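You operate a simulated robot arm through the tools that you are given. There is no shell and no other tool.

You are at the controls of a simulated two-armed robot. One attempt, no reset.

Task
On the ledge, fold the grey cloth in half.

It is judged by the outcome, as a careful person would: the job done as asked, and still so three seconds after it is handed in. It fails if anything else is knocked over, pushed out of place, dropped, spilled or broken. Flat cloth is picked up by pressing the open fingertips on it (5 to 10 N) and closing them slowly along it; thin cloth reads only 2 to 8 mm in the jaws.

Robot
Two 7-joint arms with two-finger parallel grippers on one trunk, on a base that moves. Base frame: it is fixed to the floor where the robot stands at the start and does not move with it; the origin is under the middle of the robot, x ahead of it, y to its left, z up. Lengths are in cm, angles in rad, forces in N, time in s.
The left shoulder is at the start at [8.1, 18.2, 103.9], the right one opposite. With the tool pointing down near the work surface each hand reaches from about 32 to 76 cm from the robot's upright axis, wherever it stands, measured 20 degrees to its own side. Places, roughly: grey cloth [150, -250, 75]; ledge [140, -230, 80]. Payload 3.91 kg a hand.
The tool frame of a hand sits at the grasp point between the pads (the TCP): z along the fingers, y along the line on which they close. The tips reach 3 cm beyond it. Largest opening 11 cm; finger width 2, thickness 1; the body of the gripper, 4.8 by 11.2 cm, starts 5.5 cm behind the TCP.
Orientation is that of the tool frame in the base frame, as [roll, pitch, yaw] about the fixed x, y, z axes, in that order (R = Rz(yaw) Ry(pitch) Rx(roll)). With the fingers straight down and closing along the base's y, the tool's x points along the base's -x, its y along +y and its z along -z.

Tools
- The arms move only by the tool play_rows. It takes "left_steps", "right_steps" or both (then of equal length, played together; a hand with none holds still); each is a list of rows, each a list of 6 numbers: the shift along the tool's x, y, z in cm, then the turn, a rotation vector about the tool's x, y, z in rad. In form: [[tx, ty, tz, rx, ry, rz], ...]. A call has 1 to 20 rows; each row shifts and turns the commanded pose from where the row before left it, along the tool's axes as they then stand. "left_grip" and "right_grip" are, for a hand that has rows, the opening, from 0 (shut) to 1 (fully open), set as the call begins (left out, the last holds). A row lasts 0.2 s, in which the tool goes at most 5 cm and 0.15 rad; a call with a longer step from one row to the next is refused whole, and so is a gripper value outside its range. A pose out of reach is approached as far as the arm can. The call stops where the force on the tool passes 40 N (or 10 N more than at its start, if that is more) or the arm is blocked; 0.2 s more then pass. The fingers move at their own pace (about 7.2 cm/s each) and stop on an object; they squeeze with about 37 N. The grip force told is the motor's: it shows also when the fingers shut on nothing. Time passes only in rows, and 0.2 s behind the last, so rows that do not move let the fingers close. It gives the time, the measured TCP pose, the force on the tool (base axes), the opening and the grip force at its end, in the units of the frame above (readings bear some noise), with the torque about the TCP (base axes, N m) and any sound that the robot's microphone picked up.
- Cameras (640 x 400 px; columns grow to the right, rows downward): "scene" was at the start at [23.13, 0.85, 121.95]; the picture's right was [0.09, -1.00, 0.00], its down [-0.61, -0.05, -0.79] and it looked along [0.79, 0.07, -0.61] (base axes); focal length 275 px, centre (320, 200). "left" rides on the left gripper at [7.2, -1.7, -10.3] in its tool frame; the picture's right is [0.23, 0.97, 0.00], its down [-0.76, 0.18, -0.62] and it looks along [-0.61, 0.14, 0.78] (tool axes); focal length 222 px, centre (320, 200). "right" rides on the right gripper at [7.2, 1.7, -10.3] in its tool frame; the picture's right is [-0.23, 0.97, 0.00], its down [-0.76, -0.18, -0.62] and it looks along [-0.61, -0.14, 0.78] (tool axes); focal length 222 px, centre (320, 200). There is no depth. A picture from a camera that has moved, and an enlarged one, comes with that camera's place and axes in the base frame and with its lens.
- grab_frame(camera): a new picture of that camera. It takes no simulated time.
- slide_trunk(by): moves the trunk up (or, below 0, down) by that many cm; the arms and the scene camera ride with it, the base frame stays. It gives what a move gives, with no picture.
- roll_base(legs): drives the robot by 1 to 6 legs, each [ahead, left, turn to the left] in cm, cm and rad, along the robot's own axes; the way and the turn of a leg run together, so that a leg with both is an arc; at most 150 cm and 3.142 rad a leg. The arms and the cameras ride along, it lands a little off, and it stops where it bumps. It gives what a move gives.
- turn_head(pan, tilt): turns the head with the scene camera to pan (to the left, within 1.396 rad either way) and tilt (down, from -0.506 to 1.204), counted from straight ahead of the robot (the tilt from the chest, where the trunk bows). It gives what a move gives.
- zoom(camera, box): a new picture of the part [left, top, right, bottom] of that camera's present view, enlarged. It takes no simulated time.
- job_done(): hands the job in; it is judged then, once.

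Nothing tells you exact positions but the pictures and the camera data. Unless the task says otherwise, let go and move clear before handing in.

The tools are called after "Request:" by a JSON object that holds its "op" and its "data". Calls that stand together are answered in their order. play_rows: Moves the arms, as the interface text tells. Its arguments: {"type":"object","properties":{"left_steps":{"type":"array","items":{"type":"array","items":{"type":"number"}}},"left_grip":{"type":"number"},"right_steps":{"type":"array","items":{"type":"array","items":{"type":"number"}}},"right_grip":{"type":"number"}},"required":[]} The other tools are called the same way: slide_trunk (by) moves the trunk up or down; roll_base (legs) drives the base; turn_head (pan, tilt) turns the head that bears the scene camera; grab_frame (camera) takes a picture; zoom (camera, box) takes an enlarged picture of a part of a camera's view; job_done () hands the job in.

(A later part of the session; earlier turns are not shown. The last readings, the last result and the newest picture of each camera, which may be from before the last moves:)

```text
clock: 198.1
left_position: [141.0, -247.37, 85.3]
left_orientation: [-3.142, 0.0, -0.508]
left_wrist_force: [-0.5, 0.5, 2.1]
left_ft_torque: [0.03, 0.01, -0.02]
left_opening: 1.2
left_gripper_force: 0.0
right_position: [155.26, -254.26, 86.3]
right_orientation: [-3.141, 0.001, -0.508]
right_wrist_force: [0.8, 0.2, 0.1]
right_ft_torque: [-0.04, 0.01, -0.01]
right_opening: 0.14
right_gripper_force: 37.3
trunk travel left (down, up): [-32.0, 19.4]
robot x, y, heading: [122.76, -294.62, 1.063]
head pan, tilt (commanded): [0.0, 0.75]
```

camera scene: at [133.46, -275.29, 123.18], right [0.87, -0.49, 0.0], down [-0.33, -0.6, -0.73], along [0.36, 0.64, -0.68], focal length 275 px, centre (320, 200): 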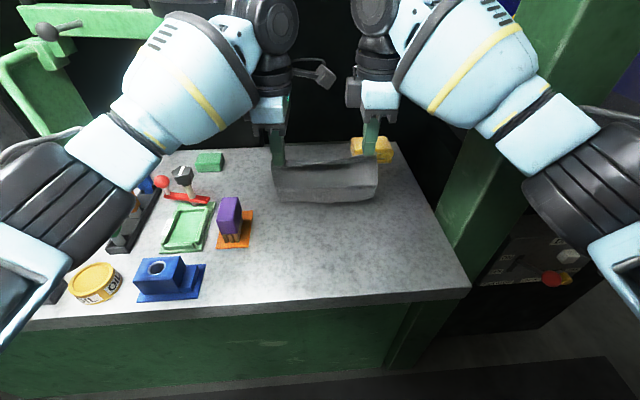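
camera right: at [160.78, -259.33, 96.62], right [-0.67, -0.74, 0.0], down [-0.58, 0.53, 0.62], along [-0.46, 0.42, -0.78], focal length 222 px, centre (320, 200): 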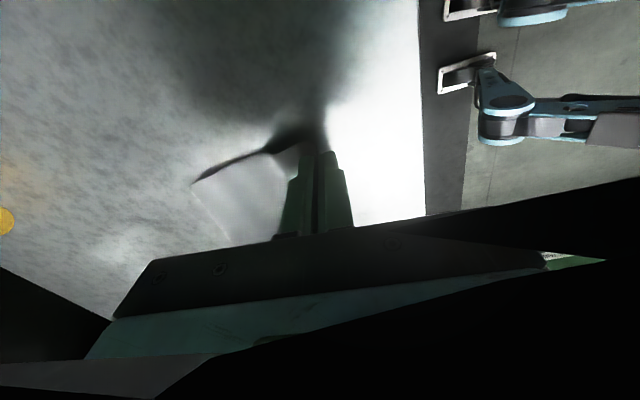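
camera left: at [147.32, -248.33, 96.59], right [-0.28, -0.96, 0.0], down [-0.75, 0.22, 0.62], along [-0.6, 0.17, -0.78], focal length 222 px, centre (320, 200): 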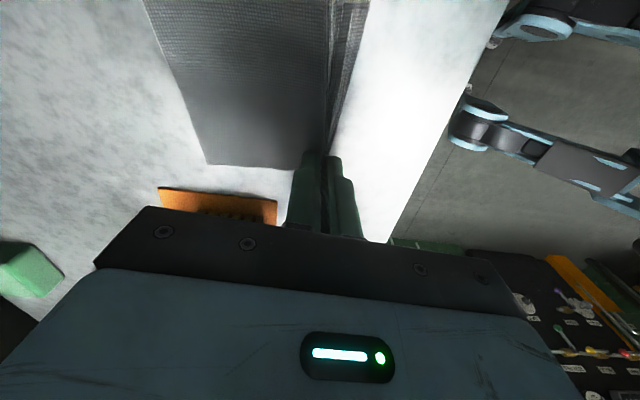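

Request:
{"op": "play_rows", "data": {"left_steps": [[0, 0, 0.05, 0, 0, 0], [0, 0, 0, 0, 0, 0]]}}

Request:
{"op": "play_rows", "data": {"left_steps": [[0, 0, 0.03, 0, 0, 0], [0, 0, 0, 0, 0, 0]]}}

```text
clock: 198.7
left_position: [140.95, -247.33, 85.13]
left_orientation: [-3.14, 0.001, -0.508]
left_wrist_force: [0.9, 0.1, 4.3]
left_ft_torque: [0.01, -0.02, 0.01]
left_opening: 1.22
left_gripper_force: 0.1
right_position: [155.3, -254.25, 86.16]
right_orientation: [-3.139, 0.0, -0.51]
right_wrist_force: [0.3, -0.9, -0.1]
right_ft_torque: [0.0, 0.02, 0.01]
right_opening: 0.13
right_gripper_force: 37.9
trunk travel left (down, up): [-32.0, 19.4]
robot x, y, heading: [122.45, -294.9, 1.065]
head pan, tilt (commanded): [0.0, 0.75]
```

```text
clock: 199.3
left_position: [140.96, -247.49, 85.09]
left_orientation: [-3.141, 0.0, -0.506]
left_wrist_force: [1.1, -0.5, 5.1]
left_ft_torque: [0.02, -0.04, 0.01]
left_opening: 1.19
left_gripper_force: 0.1
right_position: [155.34, -254.24, 86.26]
right_orientation: [-3.139, -0.001, -0.51]
right_wrist_force: [0.1, 1.1, 0.3]
right_ft_torque: [0.0, 0.0, 0.0]
right_opening: 0.11
right_gripper_force: 36.9
trunk travel left (down, up): [-32.0, 19.4]
robot x, y, heading: [123.04, -295.19, 1.06]
head pan, tilt (commanded): [0.0, 0.75]
```

The left presses with 5 N. I close in small stages.

Request:
{"op": "play_rows", "data": {"left_steps": [[0, 0, 0.02, 0, 0, 0]], "left_grip": 0.085}}

Request:
{"op": "play_rows", "data": {"left_steps": [[0, 0, 0, 0, 0, 0]], "left_grip": 0.06}}

Request:
{"op": "zoom", "data": {"camera": "left", "box": [250, 70, 420, 230]}}

Request:
{"op": "play_rows", "data": {"left_steps": [[0, 0, 0, 0, 0, 0]], "left_grip": 0.035}}

Request:
{"op": "play_rows", "data": {"left_steps": [[0, 0, 0, 0, 0, 0], [0, 0, 0, 0, 0, 0]], "left_grip": 0.0}}

Request:
{"op": "zoom", "data": {"camera": "left", "box": [250, 70, 420, 230]}}

```text
clock: 199.7
left_position: [140.96, -247.35, 85.11]
left_orientation: [-3.141, 0.0, -0.508]
left_wrist_force: [0.8, -0.6, 8.4]
left_ft_torque: [0.08, -0.06, -0.03]
left_opening: 0.94
left_gripper_force: 0.4
right_position: [155.29, -254.25, 86.31]
right_orientation: [-3.139, 0.0, -0.508]
right_wrist_force: [-0.4, -0.8, -0.2]
right_ft_torque: [0.0, 0.0, 0.01]
right_opening: 0.13
right_gripper_force: 37.4
trunk travel left (down, up): [-32.0, 19.4]
robot x, y, heading: [122.63, -294.94, 1.06]
head pan, tilt (commanded): [0.0, 0.75]
```

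```text
clock: 200.1
left_position: [141.06, -247.4, 85.17]
left_orientation: [-3.141, 0.0, -0.508]
left_wrist_force: [0.2, 0.0, 10.8]
left_ft_torque: [0.04, -0.01, 0.02]
left_opening: 0.7
left_gripper_force: 0.3
right_position: [155.23, -254.11, 86.34]
right_orientation: [-3.141, 0.001, -0.51]
right_wrist_force: [-0.2, -0.5, 0.2]
right_ft_torque: [-0.01, 0.01, -0.02]
right_opening: 0.14
right_gripper_force: 37.2
trunk travel left (down, up): [-32.0, 19.4]
robot x, y, heading: [123.01, -294.78, 1.062]
head pan, tilt (commanded): [0.0, 0.75]
```

```text
2.50 times, centred on (335, 150) of left
camera zoom: at [148.08, -249.42, 95.47], right [-0.28, -0.96, 0.0], down [-0.75, 0.22, 0.62], along [-0.6, 0.17, -0.78], focal length 555 px, centre (282, 325)
```

zoom: 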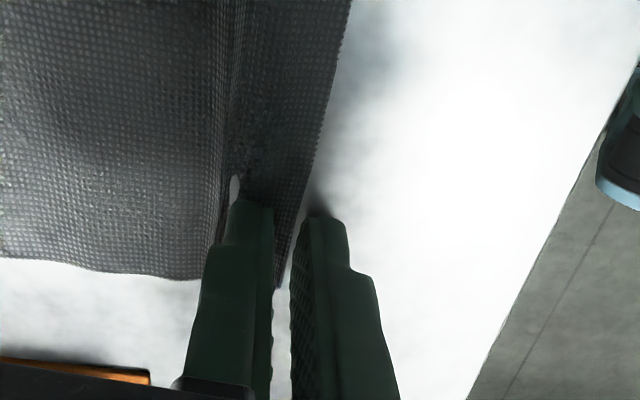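

```text
clock: 200.5
left_position: [140.91, -247.42, 85.17]
left_orientation: [-3.141, 0.002, -0.508]
left_wrist_force: [-0.5, -0.1, 10.9]
left_ft_torque: [0.04, 0.03, -0.05]
left_opening: 0.36
left_gripper_force: 0.0
right_position: [155.25, -254.35, 86.41]
right_orientation: [-3.141, 0.002, -0.51]
right_wrist_force: [0.3, -0.7, 0.4]
right_ft_torque: [-0.03, 0.02, 0.03]
right_opening: 0.13
right_gripper_force: 36.9
trunk travel left (down, up): [-32.0, 19.4]
robot x, y, heading: [122.46, -294.87, 1.06]
head pan, tilt (commanded): [0.0, 0.75]
```

```text
clock: 201.1
left_position: [140.88, -247.39, 85.2]
left_orientation: [3.141, 0.0, -0.509]
left_wrist_force: [0.3, 0.6, 12.7]
left_ft_torque: [0.12, -0.06, 0.02]
left_opening: 0.17
left_gripper_force: 37.0
right_position: [155.22, -254.22, 86.43]
right_orientation: [-3.139, -0.001, -0.51]
right_wrist_force: [0.4, 0.0, -0.5]
right_ft_torque: [0.01, 0.06, 0.01]
right_opening: 0.16
right_gripper_force: 37.4
trunk travel left (down, up): [-32.0, 19.4]
robot x, y, heading: [122.46, -294.9, 1.062]
head pan, tilt (commanded): [0.0, 0.75]
```

```text
2.50 times, centred on (335, 150) of left
camera zoom: at [148.08, -249.43, 95.46], right [-0.28, -0.96, 0.0], down [-0.75, 0.22, 0.62], along [-0.6, 0.17, -0.78], focal length 555 px, centre (282, 325)
```

zoom: 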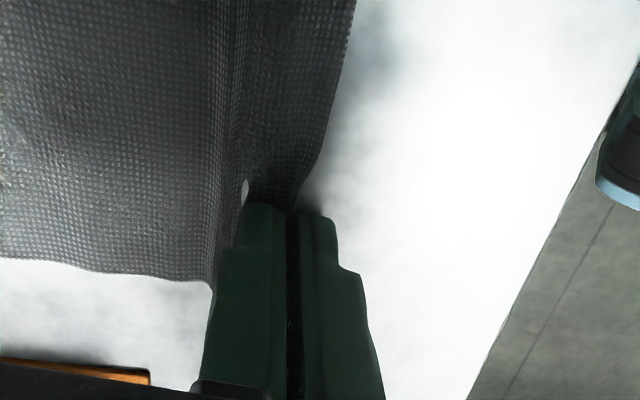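

The left reads 1.7 mm with the edge in the jaws. I lift both a little and check.

Request:
{"op": "play_rows", "data": {"left_steps": [[0, 0, -0.5, 0, 0, 0], [0, 0, -0.5, 0, 0, 0], [0, 0, -0.5, 0, 0, 0], [0, 0, -0.5, 0, 0, 0], [0, 0, -0.5, 0, 0, 0], [0, 0, -0.5, 0, 0, 0], [0, 0, 0, 0, 0, 0]], "right_steps": [[0, 0, -0.3, 0, 0, 0], [0, 0, -0.3, 0, 0, 0], [0, 0, -0.3, 0, 0, 0], [0, 0, -0.3, 0, 0, 0], [0, 0, -0.3, 0, 0, 0], [0, 0, -0.3, 0, 0, 0], [0, 0, 0, 0, 0, 0]]}}

Request:
{"op": "zoom", "data": {"camera": "left", "box": [180, 40, 420, 230]}}

Request:
{"op": "zoom", "data": {"camera": "scene", "box": [250, 200, 340, 260]}}

Request:
{"op": "zoom", "data": {"camera": "scene", "box": [310, 200, 400, 260]}}

```text
clock: 202.7
left_position: [141.0, -247.38, 88.09]
left_orientation: [3.139, 0.0, -0.507]
left_wrist_force: [0.3, 0.1, 1.3]
left_ft_torque: [-0.02, 0.0, -0.02]
left_opening: 0.18
left_gripper_force: 37.6
right_position: [155.35, -254.09, 88.17]
right_orientation: [-3.14, -0.004, -0.508]
right_wrist_force: [-0.2, -0.5, 0.4]
right_ft_torque: [0.0, 0.01, 0.02]
right_opening: 0.15
right_gripper_force: 37.0
trunk travel left (down, up): [-32.0, 19.4]
robot x, y, heading: [122.76, -294.71, 1.057]
head pan, tilt (commanded): [0.0, 0.75]
```

```text
2.11 times, centred on (300, 135) of left
camera zoom: at [148.11, -249.35, 98.4], right [-0.28, -0.96, 0.0], down [-0.75, 0.22, 0.62], along [-0.6, 0.17, -0.78], focal length 468 px, centre (362, 337)
```

zoom: 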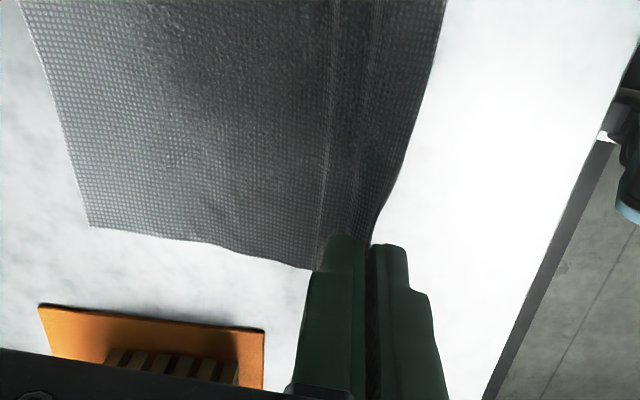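

```text
6.67 times, centred on (295, 230) of scene
camera zoom: at [133.46, -275.3, 123.18], right [0.87, -0.49, 0.0], down [-0.33, -0.6, -0.73], along [0.36, 0.64, -0.68], focal length 1836 px, centre (487, 0)
```

zoom: 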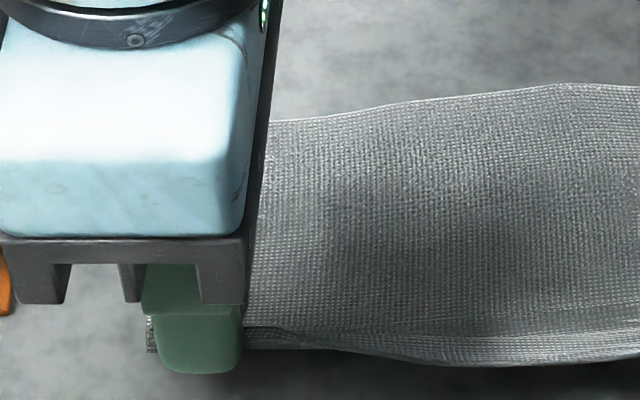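

```text
6.67 times, centred on (355, 230) of scene
camera zoom: at [133.46, -275.3, 123.18], right [0.87, -0.49, 0.0], down [-0.33, -0.6, -0.73], along [0.36, 0.64, -0.68], focal length 1836 px, centre (87, 0)
```

zoom: 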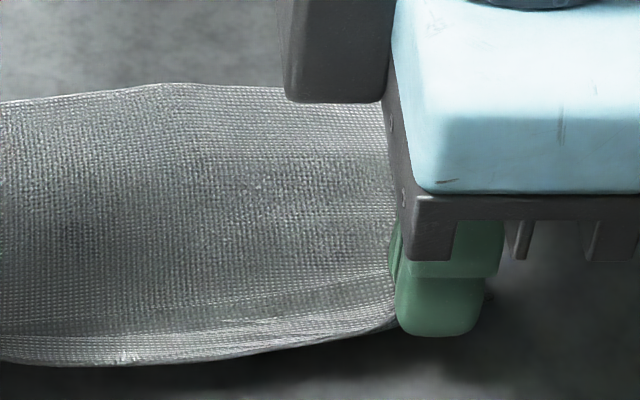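

Both hands now hold the very edge and the cloth looks smooth. I lift it up and forward so it hangs free and straightens under its own weight.

Request:
{"op": "play_rows", "data": {"left_steps": [[0, -0.8, -0.9, 0, 0, 0], [0, -0.8, -0.9, 0, 0, 0], [0, -0.8, -0.9, 0, 0, 0], [0, -0.8, -0.9, 0, 0, 0], [0, -0.8, -0.8, 0, 0, 0], [0, -0.8, -0.8, 0, 0, 0], [0, -0.8, -0.8, 0, 0, 0], [0, -0.8, -0.8, 0, 0, 0], [0, -0.8, -0.7, 0, 0, 0], [0, -0.8, -0.7, 0, 0, 0], [0, -0.8, -0.7, 0, 0, 0], [0, -0.8, -0.7, 0, 0, 0], [0, -0.8, -0.5, 0, 0, 0], [0, -0.8, -0.5, 0, 0, 0], [0, -0.9, -0.5, 0, 0, 0], [0, -0.8, -0.5, 0, 0, 0], [0, 0, 0, 0, 0, 0], [0, 0, 0, 0, 0, 0], [0, 0, 0, 0, 0, 0], [0, 0, 0, 0, 0, 0]], "right_steps": [[0, -0.74, -0.9, 0, 0, 0], [0, -0.74, -0.9, 0, 0, 0], [0, -0.74, -0.9, 0, 0, 0], [0, -0.74, -0.9, 0, 0, 0], [0, -0.74, -0.8, 0, 0, 0], [0, -0.74, -0.8, 0, 0, 0], [0, -0.74, -0.8, 0, 0, 0], [0, -0.74, -0.8, 0, 0, 0], [0, -0.74, -0.7, 0, 0, 0], [0, -0.74, -0.7, 0, 0, 0], [0, -0.74, -0.7, 0, 0, 0], [0, -0.74, -0.7, 0, 0, 0], [0, -0.74, -0.5, 0, 0, 0], [0, -0.74, -0.5, 0, 0, 0], [0, -0.74, -0.5, 0, 0, 0], [0, -0.74, -0.5, 0, 0, 0], [0, 0, 0, 0, 0, 0], [0, 0, 0, 0, 0, 0], [0, 0, 0, 0, 0, 0], [0, 0, 0, 0, 0, 0]]}}

Request:
{"op": "zoom", "data": {"camera": "scene", "box": [240, 130, 400, 240]}}

Request:
{"op": "grab_frame", "data": {"camera": "left"}}

Request:
{"op": "grab_frame", "data": {"camera": "right"}}

```text
clock: 206.9
left_position: [147.14, -236.18, 99.67]
left_orientation: [3.14, -0.001, -0.508]
left_wrist_force: [-0.1, -0.6, 0.2]
left_ft_torque: [0.01, 0.02, 0.02]
left_opening: 0.16
left_gripper_force: 37.0
right_position: [160.95, -243.78, 99.71]
right_orientation: [-3.14, 0.002, -0.509]
right_wrist_force: [-0.8, 0.4, 0.8]
right_ft_torque: [-0.04, -0.01, 0.01]
right_opening: 0.15
right_gripper_force: 37.3
trunk travel left (down, up): [-32.0, 19.4]
robot x, y, heading: [122.5, -294.49, 1.062]
head pan, tilt (commanded): [0.0, 0.75]
```

```text
3.64 times, centred on (320, 185) of scene
camera zoom: at [133.45, -275.3, 123.18], right [0.87, -0.49, 0.0], down [-0.33, -0.6, -0.73], along [0.36, 0.64, -0.68], focal length 1002 px, centre (320, 254)
```

zoom: 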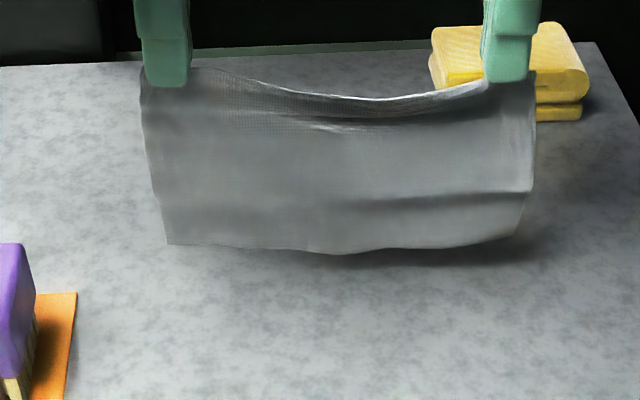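

```text
taken
camera left: at [154.26, -238.23, 109.97], right [-0.28, -0.96, 0.0], down [-0.75, 0.22, 0.62], along [-0.6, 0.17, -0.78], focal length 222 px, centre (320, 200)
```

left: 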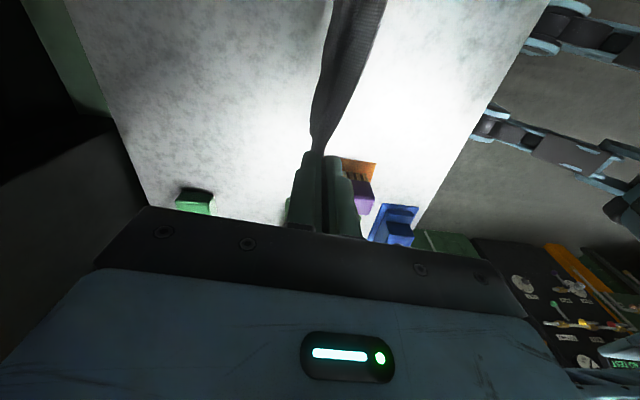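

```text
taken
camera right: at [166.49, -248.98, 110.1], right [-0.67, -0.74, 0.0], down [-0.58, 0.53, 0.62], along [-0.46, 0.42, -0.78], focal length 222 px, centre (320, 200)
```

right: 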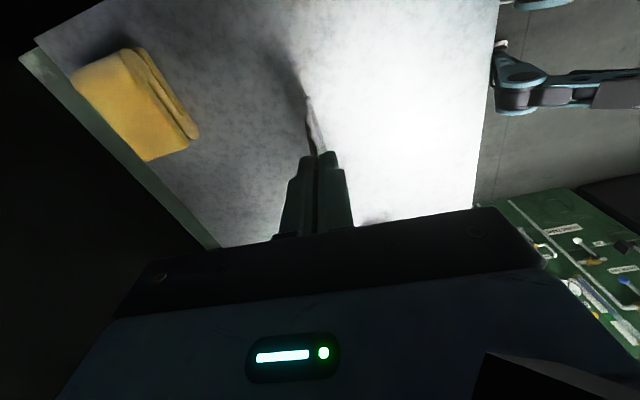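

The cloth hangs well; the held edge sags slightly in the middle, so I spread the hands a touch. Then I lower until the far edge lands and lay down the far half, moving back toward me.

Request:
{"op": "play_rows", "data": {"left_steps": [[-0.1, 0, 0.5, 0, 0, 0], [-0.1, 0, 0.6, 0, 0, 0], [0, 0, 0.6, 0, 0, 0], [0, 0, 0.6, 0, 0, 0], [0, 0.8, 0.8, 0, 0, 0], [0, 0.8, 0.8, 0, 0, 0], [0, 0.8, 0.8, 0, 0, 0], [0, 0.8, 0.8, 0, 0, 0], [0, 0.8, 0.8, 0, 0, 0], [0, 0.8, 0.8, 0, 0, 0], [0, 0.8, 0.8, 0, 0, 0], [0, 0, 0, 0, 0, 0], [0, 0, 0, 0, 0, 0], [0, 0, 0, 0, 0, 0]], "right_steps": [[0.1, 0, 0.5, 0, 0, 0], [0.1, 0, 0.6, 0, 0, 0], [0, 0, 0.6, 0, 0, 0], [0, 0, 0.6, 0, 0, 0], [0, 0.8, 0.8, 0, 0, 0], [0, 0.8, 0.8, 0, 0, 0], [0, 0.8, 0.8, 0, 0, 0], [0, 0.8, 0.8, 0, 0, 0], [0, 0.8, 0.8, 0, 0, 0], [0, 0.8, 0.8, 0, 0, 0], [0, 0.8, 0.8, 0, 0, 0], [0, 0, 0, 0, 0, 0], [0, 0, 0, 0, 0, 0], [0, 0, 0, 0, 0, 0]]}}

Request:
{"op": "zoom", "data": {"camera": "scene", "box": [240, 150, 400, 260]}}

Request:
{"op": "grab_frame", "data": {"camera": "left"}}

Request:
{"op": "grab_frame", "data": {"camera": "right"}}

```text
clock: 209.9
left_position: [144.54, -241.08, 91.74]
left_orientation: [3.14, 0.0, -0.509]
left_wrist_force: [0.2, -0.5, -0.5]
left_ft_torque: [0.01, 0.01, -0.02]
left_opening: 0.13
left_gripper_force: 37.1
right_position: [158.57, -248.59, 91.68]
right_orientation: [-3.14, 0.0, -0.509]
right_wrist_force: [-0.5, 0.2, -0.7]
right_ft_torque: [-0.01, 0.04, 0.02]
right_opening: 0.16
right_gripper_force: 37.0
trunk travel left (down, up): [-32.0, 19.4]
robot x, y, heading: [122.3, -295.06, 1.058]
head pan, tilt (commanded): [0.0, 0.75]
```

```text
3.64 times, centred on (320, 205) of scene
camera zoom: at [133.45, -275.3, 123.18], right [0.87, -0.49, 0.0], down [-0.33, -0.6, -0.73], along [0.36, 0.64, -0.68], focal length 1002 px, centre (320, 182)
```

zoom: 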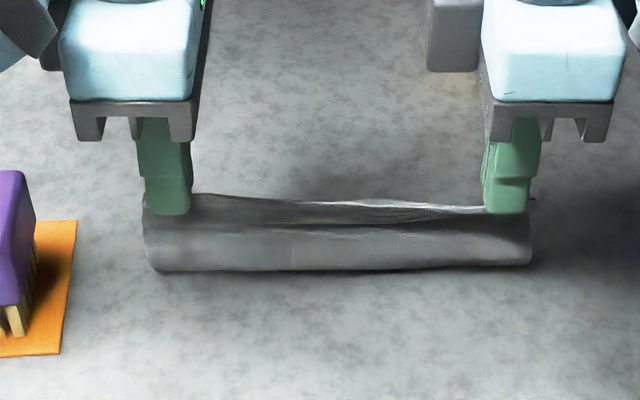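

```text
taken
camera left: at [151.5, -242.9, 102.08], right [-0.28, -0.96, 0.0], down [-0.75, 0.22, 0.62], along [-0.6, 0.17, -0.78], focal length 222 px, centre (320, 200)
```

left: 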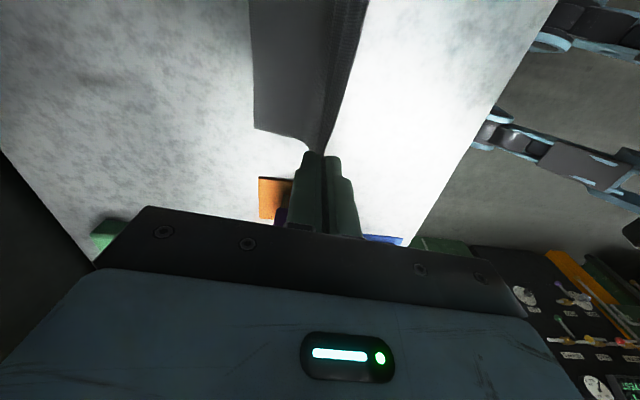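

```text
taken
camera right: at [164.08, -253.88, 101.99], right [-0.67, -0.74, 0.0], down [-0.58, 0.53, 0.62], along [-0.46, 0.42, -0.78], focal length 222 px, centre (320, 200)
```

right: 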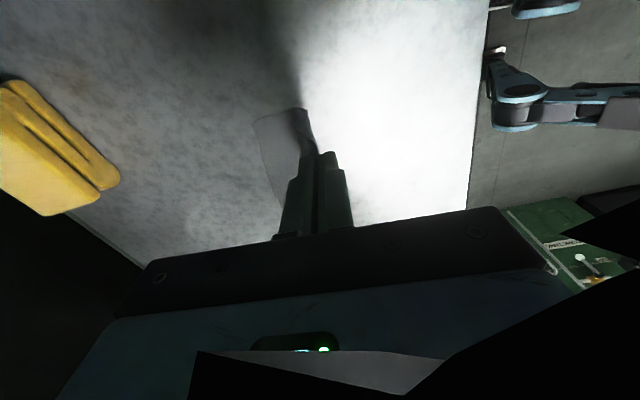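

The far edge is straight at about 41 cm and the cloth hangs evenly. To set the edge down properly I want to tilt the fingers, which needs the fold nearer to me, so I lift the cloth again and bring it back about 8 cm.

Request:
{"op": "play_rows", "data": {"left_steps": [[0, 0.256, -0.867, 0, 0, 0], [0, 0.256, -0.867, 0, 0, 0], [0, 0.256, -0.867, 0, 0, 0], [0, 0.256, -0.867, 0, 0, 0], [0, 0.256, -0.867, 0, 0, 0], [0, 0.256, -0.867, 0, 0, 0], [0, 0.256, -0.867, 0, 0, 0], [0, 0.256, -0.867, 0, 0, 0], [0, 0.256, -0.867, 0, 0, 0], [0, 0, 0, 0, 0, 0], [0, 0, 0, 0, 0, 0], [0, 0, 0, 0, 0, 0], [0, 0, 0, 0, 0, 0]], "right_steps": [[0, 0.283, -0.867, 0, 0, 0], [0, 0.283, -0.867, 0, 0, 0], [0, 0.283, -0.867, 0, 0, 0], [0, 0.283, -0.867, 0, 0, 0], [0, 0.283, -0.867, 0, 0, 0], [0, 0.283, -0.867, 0, 0, 0], [0, 0.283, -0.867, 0, 0, 0], [0, 0.283, -0.867, 0, 0, 0], [0, 0.283, -0.867, 0, 0, 0], [0, 0, 0, 0, 0, 0], [0, 0, 0, 0, 0, 0], [0, 0, 0, 0, 0, 0], [0, 0, 0, 0, 0, 0]]}}

Request:
{"op": "zoom", "data": {"camera": "scene", "box": [240, 150, 400, 260]}}

Request:
{"op": "grab_frame", "data": {"camera": "left"}}

```text
clock: 212.7
left_position: [143.29, -242.91, 99.63]
left_orientation: [3.141, 0.001, -0.508]
left_wrist_force: [0.8, -0.4, 0.5]
left_ft_torque: [0.05, -0.02, 0.03]
left_opening: 0.15
left_gripper_force: 36.8
right_position: [157.34, -251.18, 99.72]
right_orientation: [-3.14, -0.001, -0.51]
right_wrist_force: [0.3, 0.5, 0.3]
right_ft_torque: [0.0, 0.03, 0.01]
right_opening: 0.12
right_gripper_force: 37.1
trunk travel left (down, up): [-32.0, 19.4]
robot x, y, heading: [122.54, -294.74, 1.065]
head pan, tilt (commanded): [0.0, 0.75]
```

```text
3.64 times, centred on (320, 205) of scene
camera zoom: at [133.45, -275.3, 123.18], right [0.87, -0.49, 0.0], down [-0.33, -0.6, -0.73], along [0.36, 0.64, -0.68], focal length 1002 px, centre (320, 182)
```

zoom: 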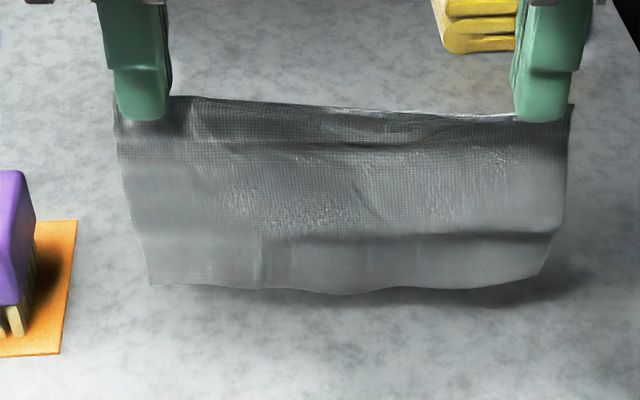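

```text
taken
camera left: at [150.36, -244.93, 109.95], right [-0.28, -0.96, 0.0], down [-0.75, 0.22, 0.62], along [-0.6, 0.17, -0.78], focal length 222 px, centre (320, 200)
```

left: 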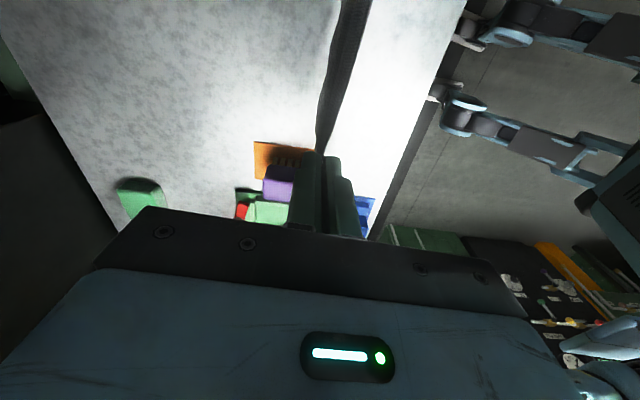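

The cloth hangs straight at the nearer position. I lower it and lay down the far half again, moving back toward me.

Request:
{"op": "play_rows", "data": {"left_steps": [[0, 0, 0.5, 0, 0, 0], [0, 0, 0.6, 0, 0, 0], [0, 0, 0.6, 0, 0, 0], [0, 0, 0.6, 0, 0, 0], [0, 0.75, 0.75, 0, 0, 0], [0, 0.75, 0.75, 0, 0, 0], [0, 0.75, 0.75, 0, 0, 0], [0, 0.75, 0.75, 0, 0, 0], [0, 0.75, 0.75, 0, 0, 0], [0, 0.75, 0.75, 0, 0, 0], [0, 0.75, 0.75, 0, 0, 0], [0, 0.75, 0.75, 0, 0, 0], [0, 0, 0, 0, 0, 0], [0, 0, 0, 0, 0, 0], [0, 0, 0, 0, 0, 0]], "right_steps": [[0, 0, 0.5, 0, 0, 0], [0, 0, 0.6, 0, 0, 0], [0, 0, 0.6, 0, 0, 0], [0, 0, 0.6, 0, 0, 0], [0, 0.72, 0.75, 0, 0, 0], [0, 0.72, 0.75, 0, 0, 0], [0, 0.72, 0.75, 0, 0, 0], [0, 0.72, 0.75, 0, 0, 0], [0, 0.72, 0.75, 0, 0, 0], [0, 0.72, 0.75, 0, 0, 0], [0, 0.72, 0.75, 0, 0, 0], [0, 0.72, 0.75, 0, 0, 0], [0, 0, 0, 0, 0, 0], [0, 0, 0, 0, 0, 0], [0, 0, 0, 0, 0, 0]]}}

Request:
{"op": "zoom", "data": {"camera": "scene", "box": [240, 170, 400, 280]}}

Request:
{"op": "grab_frame", "data": {"camera": "left"}}

Request:
{"op": "grab_frame", "data": {"camera": "right"}}

```text
clock: 215.9
left_position: [140.25, -248.12, 91.29]
left_orientation: [3.141, 0.0, -0.508]
left_wrist_force: [0.4, -0.3, 0.2]
left_ft_torque: [-0.01, 0.0, 0.01]
left_opening: 0.18
left_gripper_force: 36.9
right_position: [154.54, -256.11, 91.32]
right_orientation: [-3.139, -0.001, -0.512]
right_wrist_force: [-0.3, 0.8, -0.2]
right_ft_torque: [0.0, 0.0, -0.01]
right_opening: 0.13
right_gripper_force: 37.2
trunk travel left (down, up): [-32.0, 19.4]
robot x, y, heading: [122.58, -295.15, 1.061]
head pan, tilt (commanded): [0.0, 0.75]
```

```text
3.64 times, centred on (320, 225) of scene
camera zoom: at [133.45, -275.3, 123.18], right [0.87, -0.49, 0.0], down [-0.33, -0.6, -0.73], along [0.36, 0.64, -0.68], focal length 1002 px, centre (320, 109)
```

zoom: 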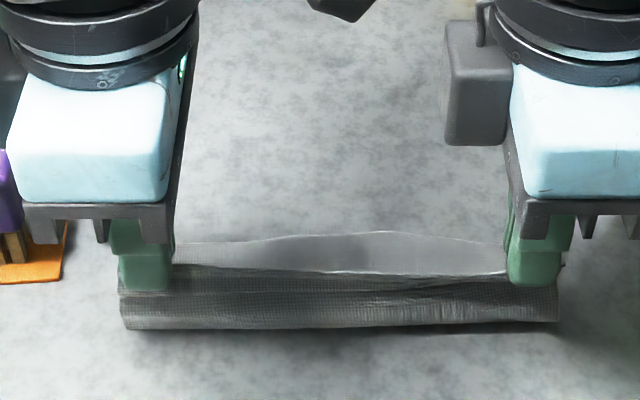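

```text
taken
camera left: at [147.33, -250.25, 101.6], right [-0.28, -0.96, 0.0], down [-0.75, 0.22, 0.62], along [-0.6, 0.17, -0.78], focal length 222 px, centre (320, 200)
```

left: 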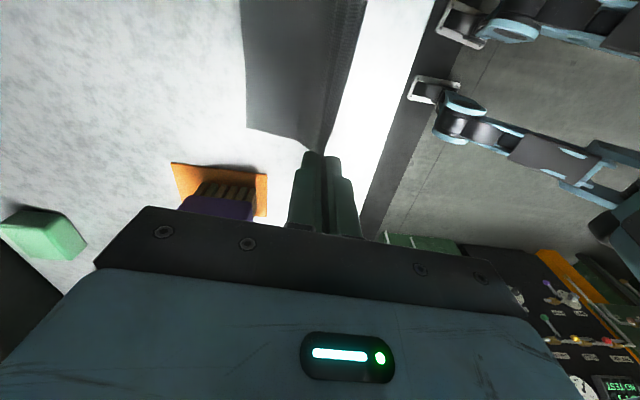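

```text
taken
camera right: at [160.02, -261.22, 101.68], right [-0.67, -0.74, 0.0], down [-0.58, 0.53, 0.62], along [-0.46, 0.42, -0.78], focal length 222 px, centre (320, 200)
```

right: 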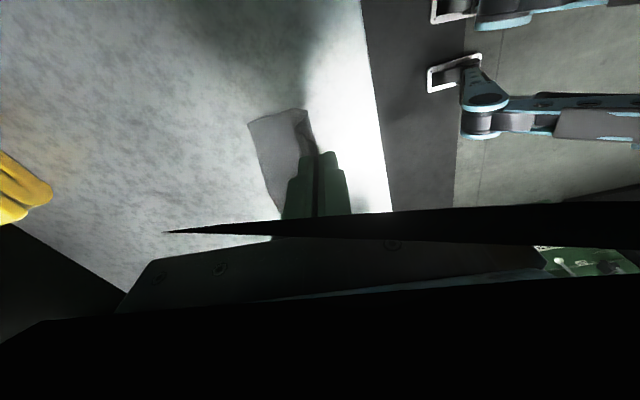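

The far edge is straight at 33 cm and half of the cloth is laid. I zoom in on the held edge before folding over.

Request:
{"op": "zoom", "data": {"camera": "scene", "box": [262, 225, 322, 265]}}

Request:
{"op": "zoom", "data": {"camera": "scene", "box": [325, 225, 385, 265]}}

Request:
{"op": "zoom", "data": {"camera": "left", "box": [270, 60, 370, 180]}}

Request:
{"op": "zoom", "data": {"camera": "right", "box": [270, 90, 350, 180]}}

```text
10.00 times, centred on (292, 245) of scene
camera zoom: at [133.45, -275.3, 123.18], right [0.87, -0.49, 0.0], down [-0.33, -0.6, -0.73], along [0.36, 0.64, -0.68], focal length 2754 px, centre (600, -250)
```

zoom: 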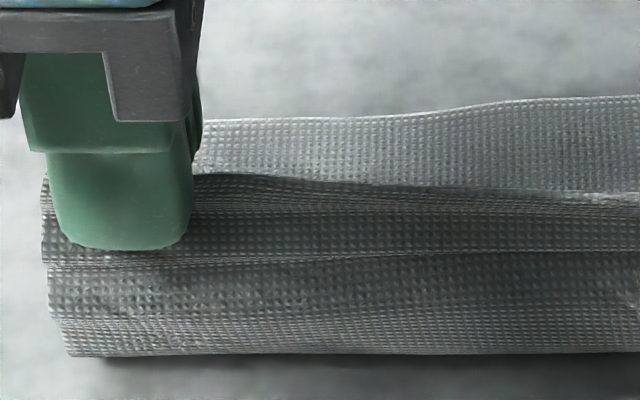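

```text
10.00 times, centred on (355, 245) of scene
camera zoom: at [133.45, -275.3, 123.18], right [0.87, -0.49, 0.0], down [-0.33, -0.6, -0.73], along [0.36, 0.64, -0.68], focal length 2754 px, centre (-30, -250)
```

zoom: 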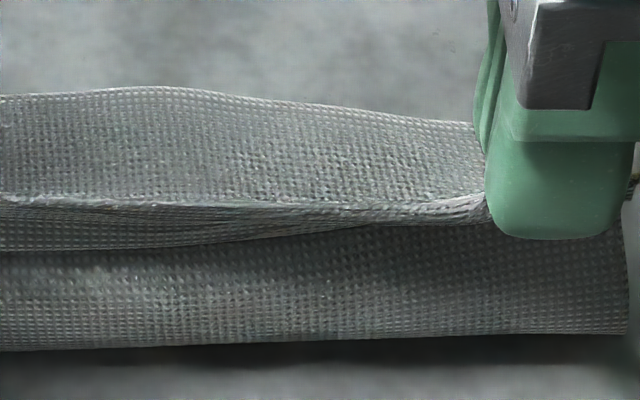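

```text
3.33 times, centred on (320, 120) of left
camera zoom: at [147.33, -250.25, 101.6], right [-0.28, -0.96, 0.0], down [-0.75, 0.22, 0.62], along [-0.6, 0.17, -0.78], focal length 740 px, centre (320, 467)
```

zoom: 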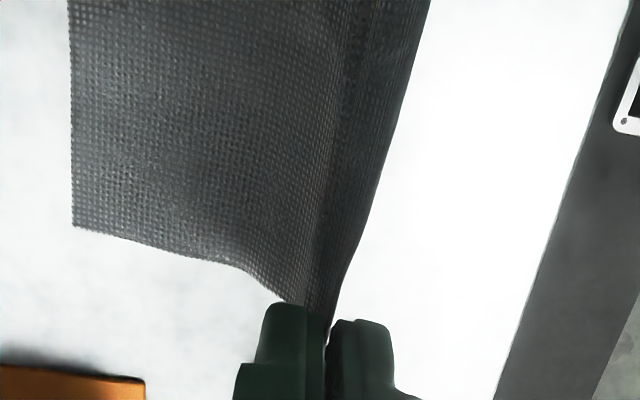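

```text
4.44 times, centred on (310, 135) of right
camera zoom: at [160.02, -261.22, 101.68], right [-0.67, -0.74, 0.0], down [-0.58, 0.53, 0.62], along [-0.46, 0.42, -0.78], focal length 987 px, centre (364, 489)
```

zoom: 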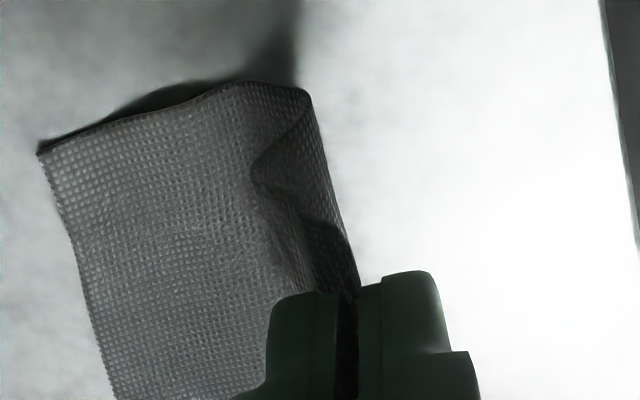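

The left hand holds a small hem of about 1 cm, the right holds the bare edge; that can be smoothed afterwards. Now I fold over, tilting the fingers so they point back toward the crease as the edge travels forward, and pause before touching down.

Request:
{"op": "play_rows", "data": {"left_steps": [[0, 0.28, 0.25, 0, 0, 0], [0, 0.27, 0.25, 0, 0, 0], [0, -0.97, 0.155, -0.1, 0, 0], [0, -0.962, 0.17, -0.1, 0, 0], [0, -0.935, 0.182, -0.1, 0, 0], [0, -0.92, 0.2, -0.1, 0, 0], [0, -0.91, 0.2015, -0.1, 0, 0], [0, -0.884, 0.22, -0.1, 0, 0], [0, -0.595, 0.126, 0, 0, 0], [0, -0.56, 0.235, 0, 0, 0], [0, -0.549, 0.254, 0, 0, 0], [0, 0, 0, 0, 0, 0]], "right_steps": [[0, 0.28, 0.25, 0, 0, 0], [0, 0.27, 0.25, 0, 0, 0], [0, -0.99, 0.005, -0.1, 0, 0], [0, -0.998, 0.0256, -0.1, 0, 0], [0, -0.997, 0.0366, -0.1, 0, 0], [0, -1.002, 0.0594, -0.1, 0, 0], [0, -1.005, 0.118, -0.1, 0, 0], [0, -0.988, 0.14, -0.1, 0, 0], [0, -0.695, 0.13, 0, 0, 0], [0, -0.677, 0.228, 0, 0, 0], [0, -0.6415, 0.3, 0, 0, 0], [0, 0, 0, 0, 0, 0]]}}

Request:
{"op": "zoom", "data": {"camera": "scene", "box": [240, 170, 400, 280]}}

Request:
{"op": "grab_frame", "data": {"camera": "left"}}

Request:
{"op": "grab_frame", "data": {"camera": "right"}}

```text
clock: 218.5
left_position: [142.9, -243.3, 86.84]
left_orientation: [2.542, -0.002, -0.511]
left_wrist_force: [0.3, -0.3, 0.9]
left_ft_torque: [0.02, -0.03, -0.02]
left_opening: 0.17
left_gripper_force: 37.3
right_position: [157.71, -250.35, 87.3]
right_orientation: [2.544, -0.001, -0.51]
right_wrist_force: [-1.0, 0.2, -0.7]
right_ft_torque: [0.02, -0.01, -0.01]
right_opening: 0.15
right_gripper_force: 37.7
trunk travel left (down, up): [-32.0, 19.4]
robot x, y, heading: [122.63, -294.44, 1.062]
head pan, tilt (commanded): [0.0, 0.75]
```

```text
3.64 times, centred on (320, 225) of scene
camera zoom: at [133.45, -275.31, 123.18], right [0.87, -0.49, 0.0], down [-0.33, -0.6, -0.73], along [0.36, 0.64, -0.68], focal length 1002 px, centre (320, 109)
```

zoom: 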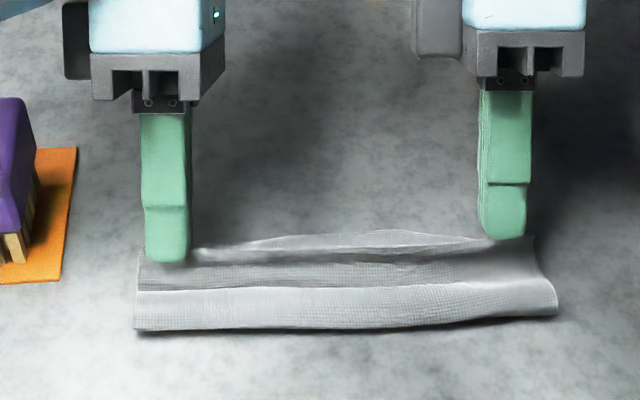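

```text
taken
camera left: at [152.71, -240.55, 94.38], right [-0.19, -0.81, 0.55], down [-0.56, 0.55, 0.61], along [-0.8, -0.19, -0.56], focal length 222 px, centre (320, 200)
```

left: 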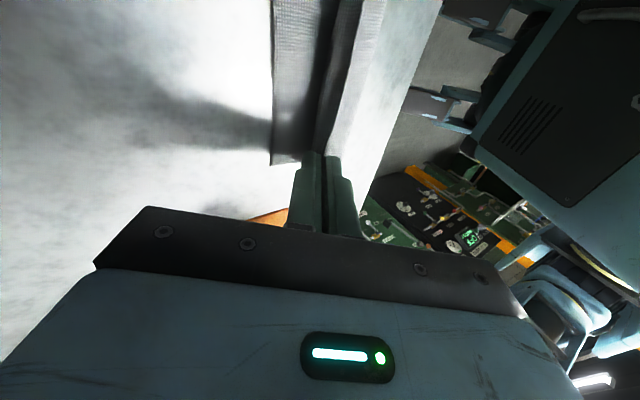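

```text
taken
camera right: at [166.13, -250.2, 96.75], right [-0.59, -0.59, 0.55], down [-0.42, 0.81, 0.41], along [-0.69, 0.01, -0.73], focal length 222 px, centre (320, 200)
```

right: 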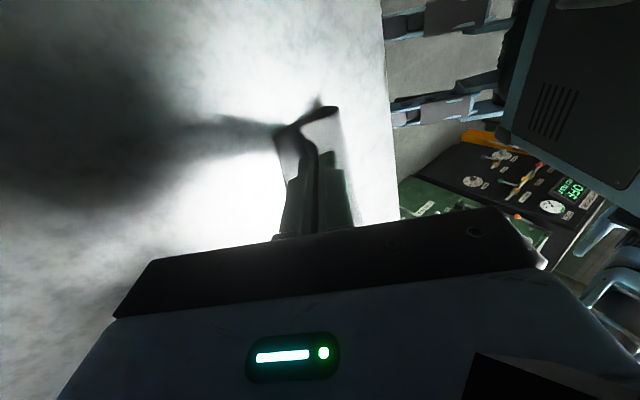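

The tilt works and the fold looks much better: crease in front, top layer rising to the fingers, and the far edge still visible beyond. I zoom in before the last bit.

Request:
{"op": "zoom", "data": {"camera": "scene", "box": [270, 220, 330, 260]}}

Request:
{"op": "zoom", "data": {"camera": "scene", "box": [325, 220, 385, 260]}}

Request:
{"op": "zoom", "data": {"camera": "left", "box": [250, 0, 410, 180]}}

Request:
{"op": "zoom", "data": {"camera": "right", "box": [250, 70, 380, 200]}}

```text
10.00 times, centred on (300, 240) of scene
camera zoom: at [133.45, -275.31, 123.18], right [0.87, -0.49, 0.0], down [-0.33, -0.6, -0.73], along [0.36, 0.64, -0.68], focal length 2754 px, centre (520, -200)
```

zoom: 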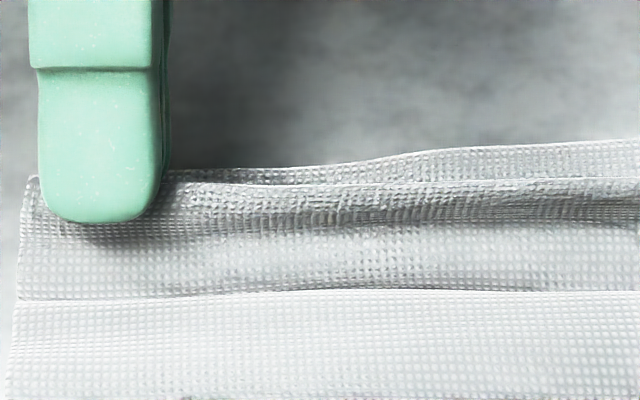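

```text
10.00 times, centred on (355, 240) of scene
camera zoom: at [133.45, -275.31, 123.18], right [0.87, -0.49, 0.0], down [-0.33, -0.6, -0.73], along [0.36, 0.64, -0.68], focal length 2754 px, centre (-30, -200)
```

zoom: 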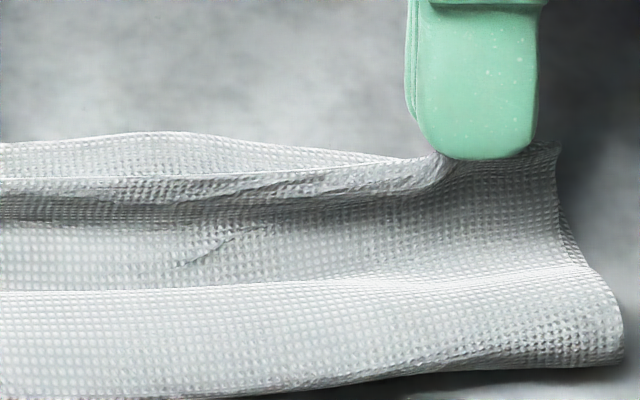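

```text
2.22 times, centred on (330, 90) of left
camera zoom: at [152.71, -240.55, 94.38], right [-0.19, -0.81, 0.55], down [-0.56, 0.55, 0.61], along [-0.8, -0.19, -0.56], focal length 494 px, centre (298, 444)
```

zoom: 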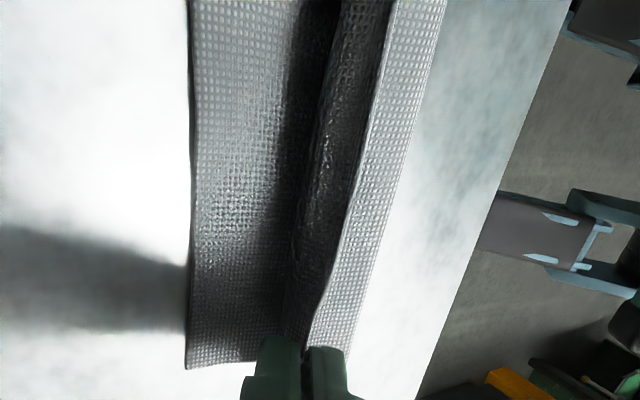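

```text
3.08 times, centred on (315, 135) of right
camera zoom: at [166.13, -250.2, 96.75], right [-0.59, -0.59, 0.55], down [-0.42, 0.81, 0.41], along [-0.69, 0.01, -0.73], focal length 684 px, centre (335, 400)
```

zoom: 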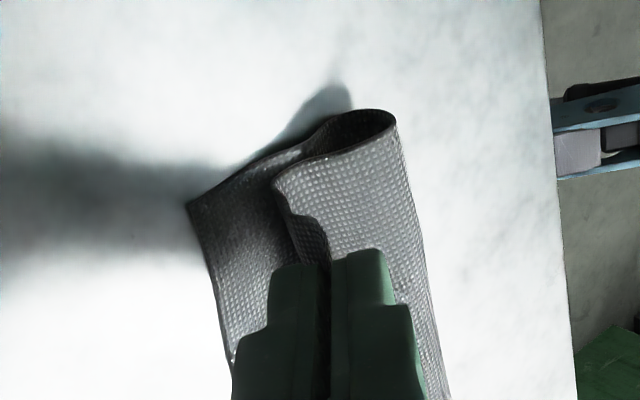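

Very good: the right camera clearly shows one clean fold, with the top edge about 1.5 cm short of the far edge and still 2 cm up. I move both tips the last bit forward and down.

Request:
{"op": "play_rows", "data": {"left_steps": [[0, -0.39, 0.172, 0, 0, 0], [0, -0.39, 0.172, 0, 0, 0], [0, -0.39, 0.172, 0, 0, 0], [0, -0.39, 0.172, 0, 0, 0], [0, 0, 0, 0, 0, 0]], "right_steps": [[0, -0.4675, 0.2405, 0, 0, 0], [0, -0.4675, 0.2405, 0, 0, 0], [0, -0.4675, 0.2405, 0, 0, 0], [0, -0.4675, 0.2405, 0, 0, 0], [0, 0, 0, 0, 0, 0]]}}

Request:
{"op": "zoom", "data": {"camera": "scene", "box": [255, 200, 395, 275]}}

Request:
{"op": "zoom", "data": {"camera": "left", "box": [250, 0, 410, 180]}}

Request:
{"op": "zoom", "data": {"camera": "right", "box": [250, 70, 380, 200]}}

```text
clock: 219.7
left_position: [143.35, -242.58, 85.65]
left_orientation: [2.54, 0.0, -0.507]
left_wrist_force: [0.7, -0.2, 0.7]
left_ft_torque: [0.0, -0.03, -0.01]
left_opening: 0.17
left_gripper_force: 37.4
right_position: [157.95, -249.68, 85.55]
right_orientation: [2.543, -0.001, -0.51]
right_wrist_force: [0.1, 0.1, 0.1]
right_ft_torque: [0.03, -0.01, -0.04]
right_opening: 0.12
right_gripper_force: 37.0
trunk travel left (down, up): [-32.0, 19.4]
robot x, y, heading: [122.18, -294.74, 1.061]
head pan, tilt (commanded): [0.0, 0.75]
```

```text
4.57 times, centred on (325, 238) of scene
camera zoom: at [133.45, -275.31, 123.18], right [0.87, -0.49, 0.0], down [-0.33, -0.6, -0.73], along [0.36, 0.64, -0.68], focal length 1259 px, centre (297, 29)
```

zoom: 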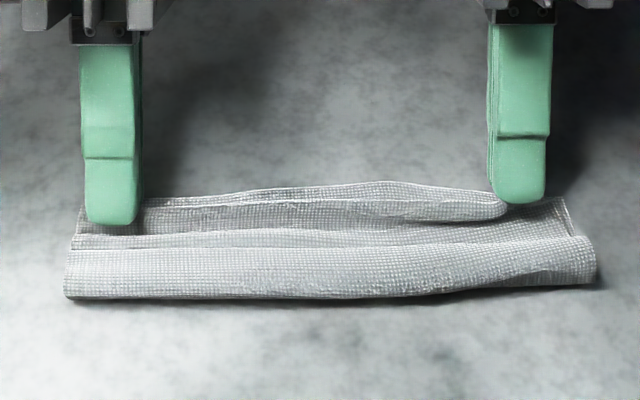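

```text
2.22 times, centred on (330, 90) of left
camera zoom: at [153.17, -239.82, 93.03], right [-0.19, -0.81, 0.55], down [-0.57, 0.55, 0.61], along [-0.8, -0.19, -0.57], focal length 494 px, centre (298, 444)
```

zoom: 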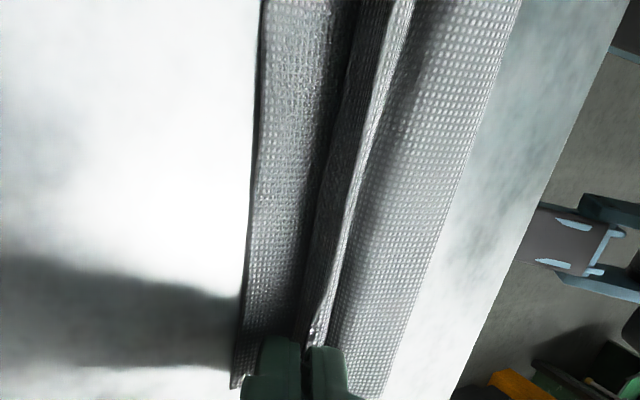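

```text
3.08 times, centred on (315, 135) of right
camera zoom: at [166.48, -249.41, 95.03], right [-0.59, -0.59, 0.55], down [-0.42, 0.81, 0.41], along [-0.69, 0.01, -0.73], focal length 684 px, centre (335, 400)
```

zoom: 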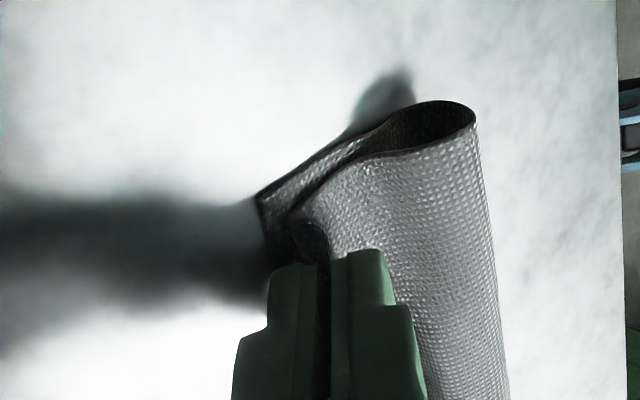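

Both edges are within about a centimetre of the far edge. I pull forward slightly more to take up the loop's slack, then open the jaws a little and withdraw along the finger direction.

Request:
{"op": "play_rows", "data": {"left_steps": [[0, -0.18, 0, 0, 0, 0], [0, -0.18, 0, 0, 0, 0], [0, 0, 0, 0, 0, 0]], "right_steps": [[0, -0.29, -0.1, 0, 0, 0], [0, -0.29, -0.11, 0, 0, 0], [0, 0, 0, 0, 0, 0]]}}

Request:
{"op": "play_rows", "data": {"left_steps": [[0, 0, 0, 0, 0, 0], [0, 0, 0, 0, 0, 0]], "right_steps": [[0, 0, 0, 0, 0, 0], [0, 0, 0, 0, 0, 0]], "left_grip": 0.06, "right_grip": 0.06}}

Request:
{"op": "play_rows", "data": {"left_steps": [[0, 0, -0.3, 0, 0, 0], [0, 0, -0.3, 0, 0, 0], [0, 0, -0.4, 0, 0, 0], [0, 0, -0.5, 0, 0, 0], [0, 0, -0.8, 0, 0, 0], [0, 0, -1.5, 0, 0, 0], [0, 0, -2, 0, 0, 0]], "right_steps": [[0, 0, -0.3, 0, 0, 0], [0, 0, -0.3, 0, 0, 0], [0, 0, -0.4, 0, 0, 0], [0, 0, -0.5, 0, 0, 0], [0, 0, -0.8, 0, 0, 0], [0, 0, -1.5, 0, 0, 0], [0, 0, -2, 0, 0, 0]]}}

Request:
{"op": "zoom", "data": {"camera": "scene", "box": [255, 200, 395, 275]}}

Request:
{"op": "grab_frame", "data": {"camera": "left"}}

Request:
{"op": "grab_frame", "data": {"camera": "right"}}

```text
clock: 220.5
left_position: [143.52, -242.35, 85.27]
left_orientation: [2.541, -0.001, -0.509]
left_wrist_force: [0.4, 0.0, 0.4]
left_ft_torque: [0.05, -0.07, 0.03]
left_opening: 0.16
left_gripper_force: 37.2
right_position: [158.36, -249.16, 85.37]
right_orientation: [2.543, 0.0, -0.509]
right_wrist_force: [0.2, 0.3, 0.5]
right_ft_torque: [0.02, -0.01, 0.0]
right_opening: 0.16
right_gripper_force: 37.1
trunk travel left (down, up): [-32.0, 19.4]
robot x, y, heading: [122.61, -294.52, 1.066]
head pan, tilt (commanded): [0.0, 0.75]
```

```text
clock: 221.1
left_position: [143.52, -242.23, 85.36]
left_orientation: [2.542, 0.0, -0.507]
left_wrist_force: [0.2, 0.4, 6.1]
left_ft_torque: [-0.03, 0.01, 0.04]
left_opening: 0.51
left_gripper_force: 0.0
right_position: [158.39, -248.98, 85.41]
right_orientation: [2.543, -0.001, -0.512]
right_wrist_force: [0.5, -0.3, 0.0]
right_ft_torque: [-0.01, -0.02, -0.02]
right_opening: 0.66
right_gripper_force: 0.1
trunk travel left (down, up): [-32.0, 19.4]
robot x, y, heading: [122.6, -294.75, 1.065]
head pan, tilt (commanded): [0.0, 0.75]
```

```text
clock: 222.7
left_position: [144.75, -240.35, 90.64]
left_orientation: [2.544, -0.003, -0.509]
left_wrist_force: [-0.3, -0.1, -0.6]
left_ft_torque: [-0.01, 0.0, -0.06]
left_opening: 0.67
left_gripper_force: 0.0
left hand out of reach, approached as far as the arm can: row 7
right_position: [159.22, -247.55, 89.49]
right_orientation: [2.544, 0.001, -0.509]
right_wrist_force: [-0.5, -0.1, -0.1]
right_ft_torque: [0.0, 0.0, 0.02]
right_opening: 0.65
right_gripper_force: 0.1
right hand out of reach, approached as far as the arm can: row 6, 7
trunk travel left (down, up): [-32.0, 19.4]
robot x, y, heading: [122.17, -294.62, 1.057]
head pan, tilt (commanded): [0.0, 0.75]
```

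```text
4.57 times, centred on (325, 238) of scene
camera zoom: at [133.39, -275.38, 123.2], right [0.87, -0.49, 0.0], down [-0.33, -0.6, -0.73], along [0.36, 0.64, -0.68], focal length 1259 px, centre (297, 29)
```

zoom: 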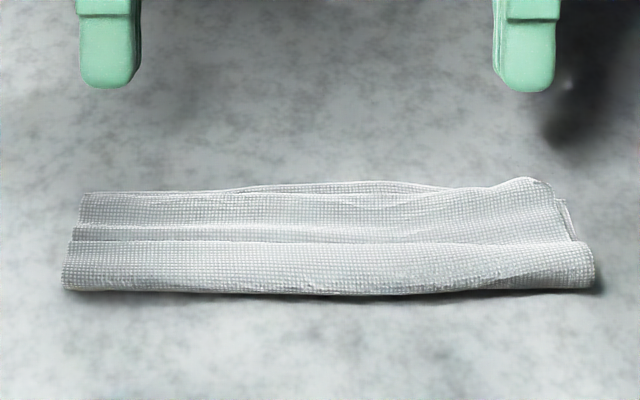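

```text
taken
camera left: at [154.5, -237.49, 98.08], right [-0.19, -0.81, 0.55], down [-0.57, 0.55, 0.61], along [-0.8, -0.19, -0.57], focal length 222 px, centre (320, 200)
```

left: 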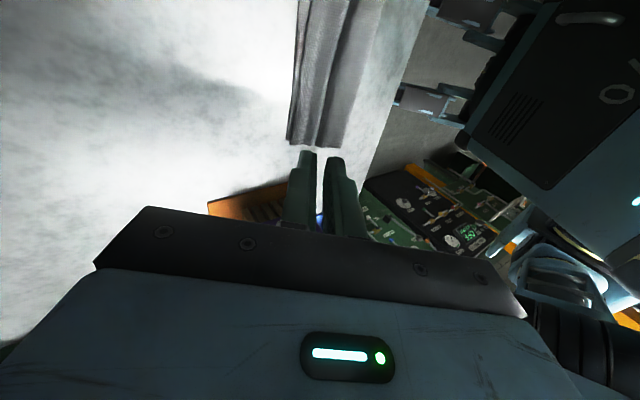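

```text
taken
camera right: at [167.77, -247.38, 99.04], right [-0.59, -0.59, 0.55], down [-0.42, 0.8, 0.42], along [-0.69, 0.01, -0.73], focal length 222 px, centre (320, 200)
```

right: 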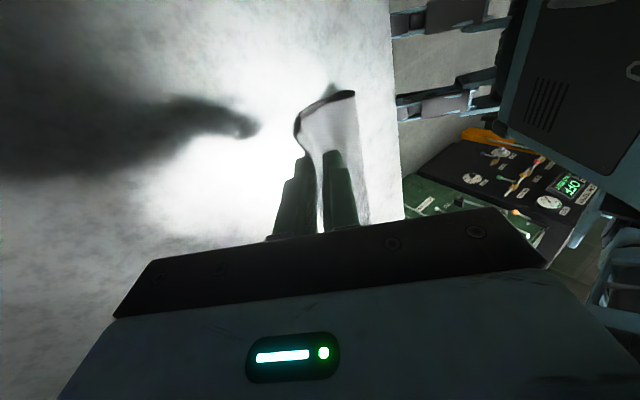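

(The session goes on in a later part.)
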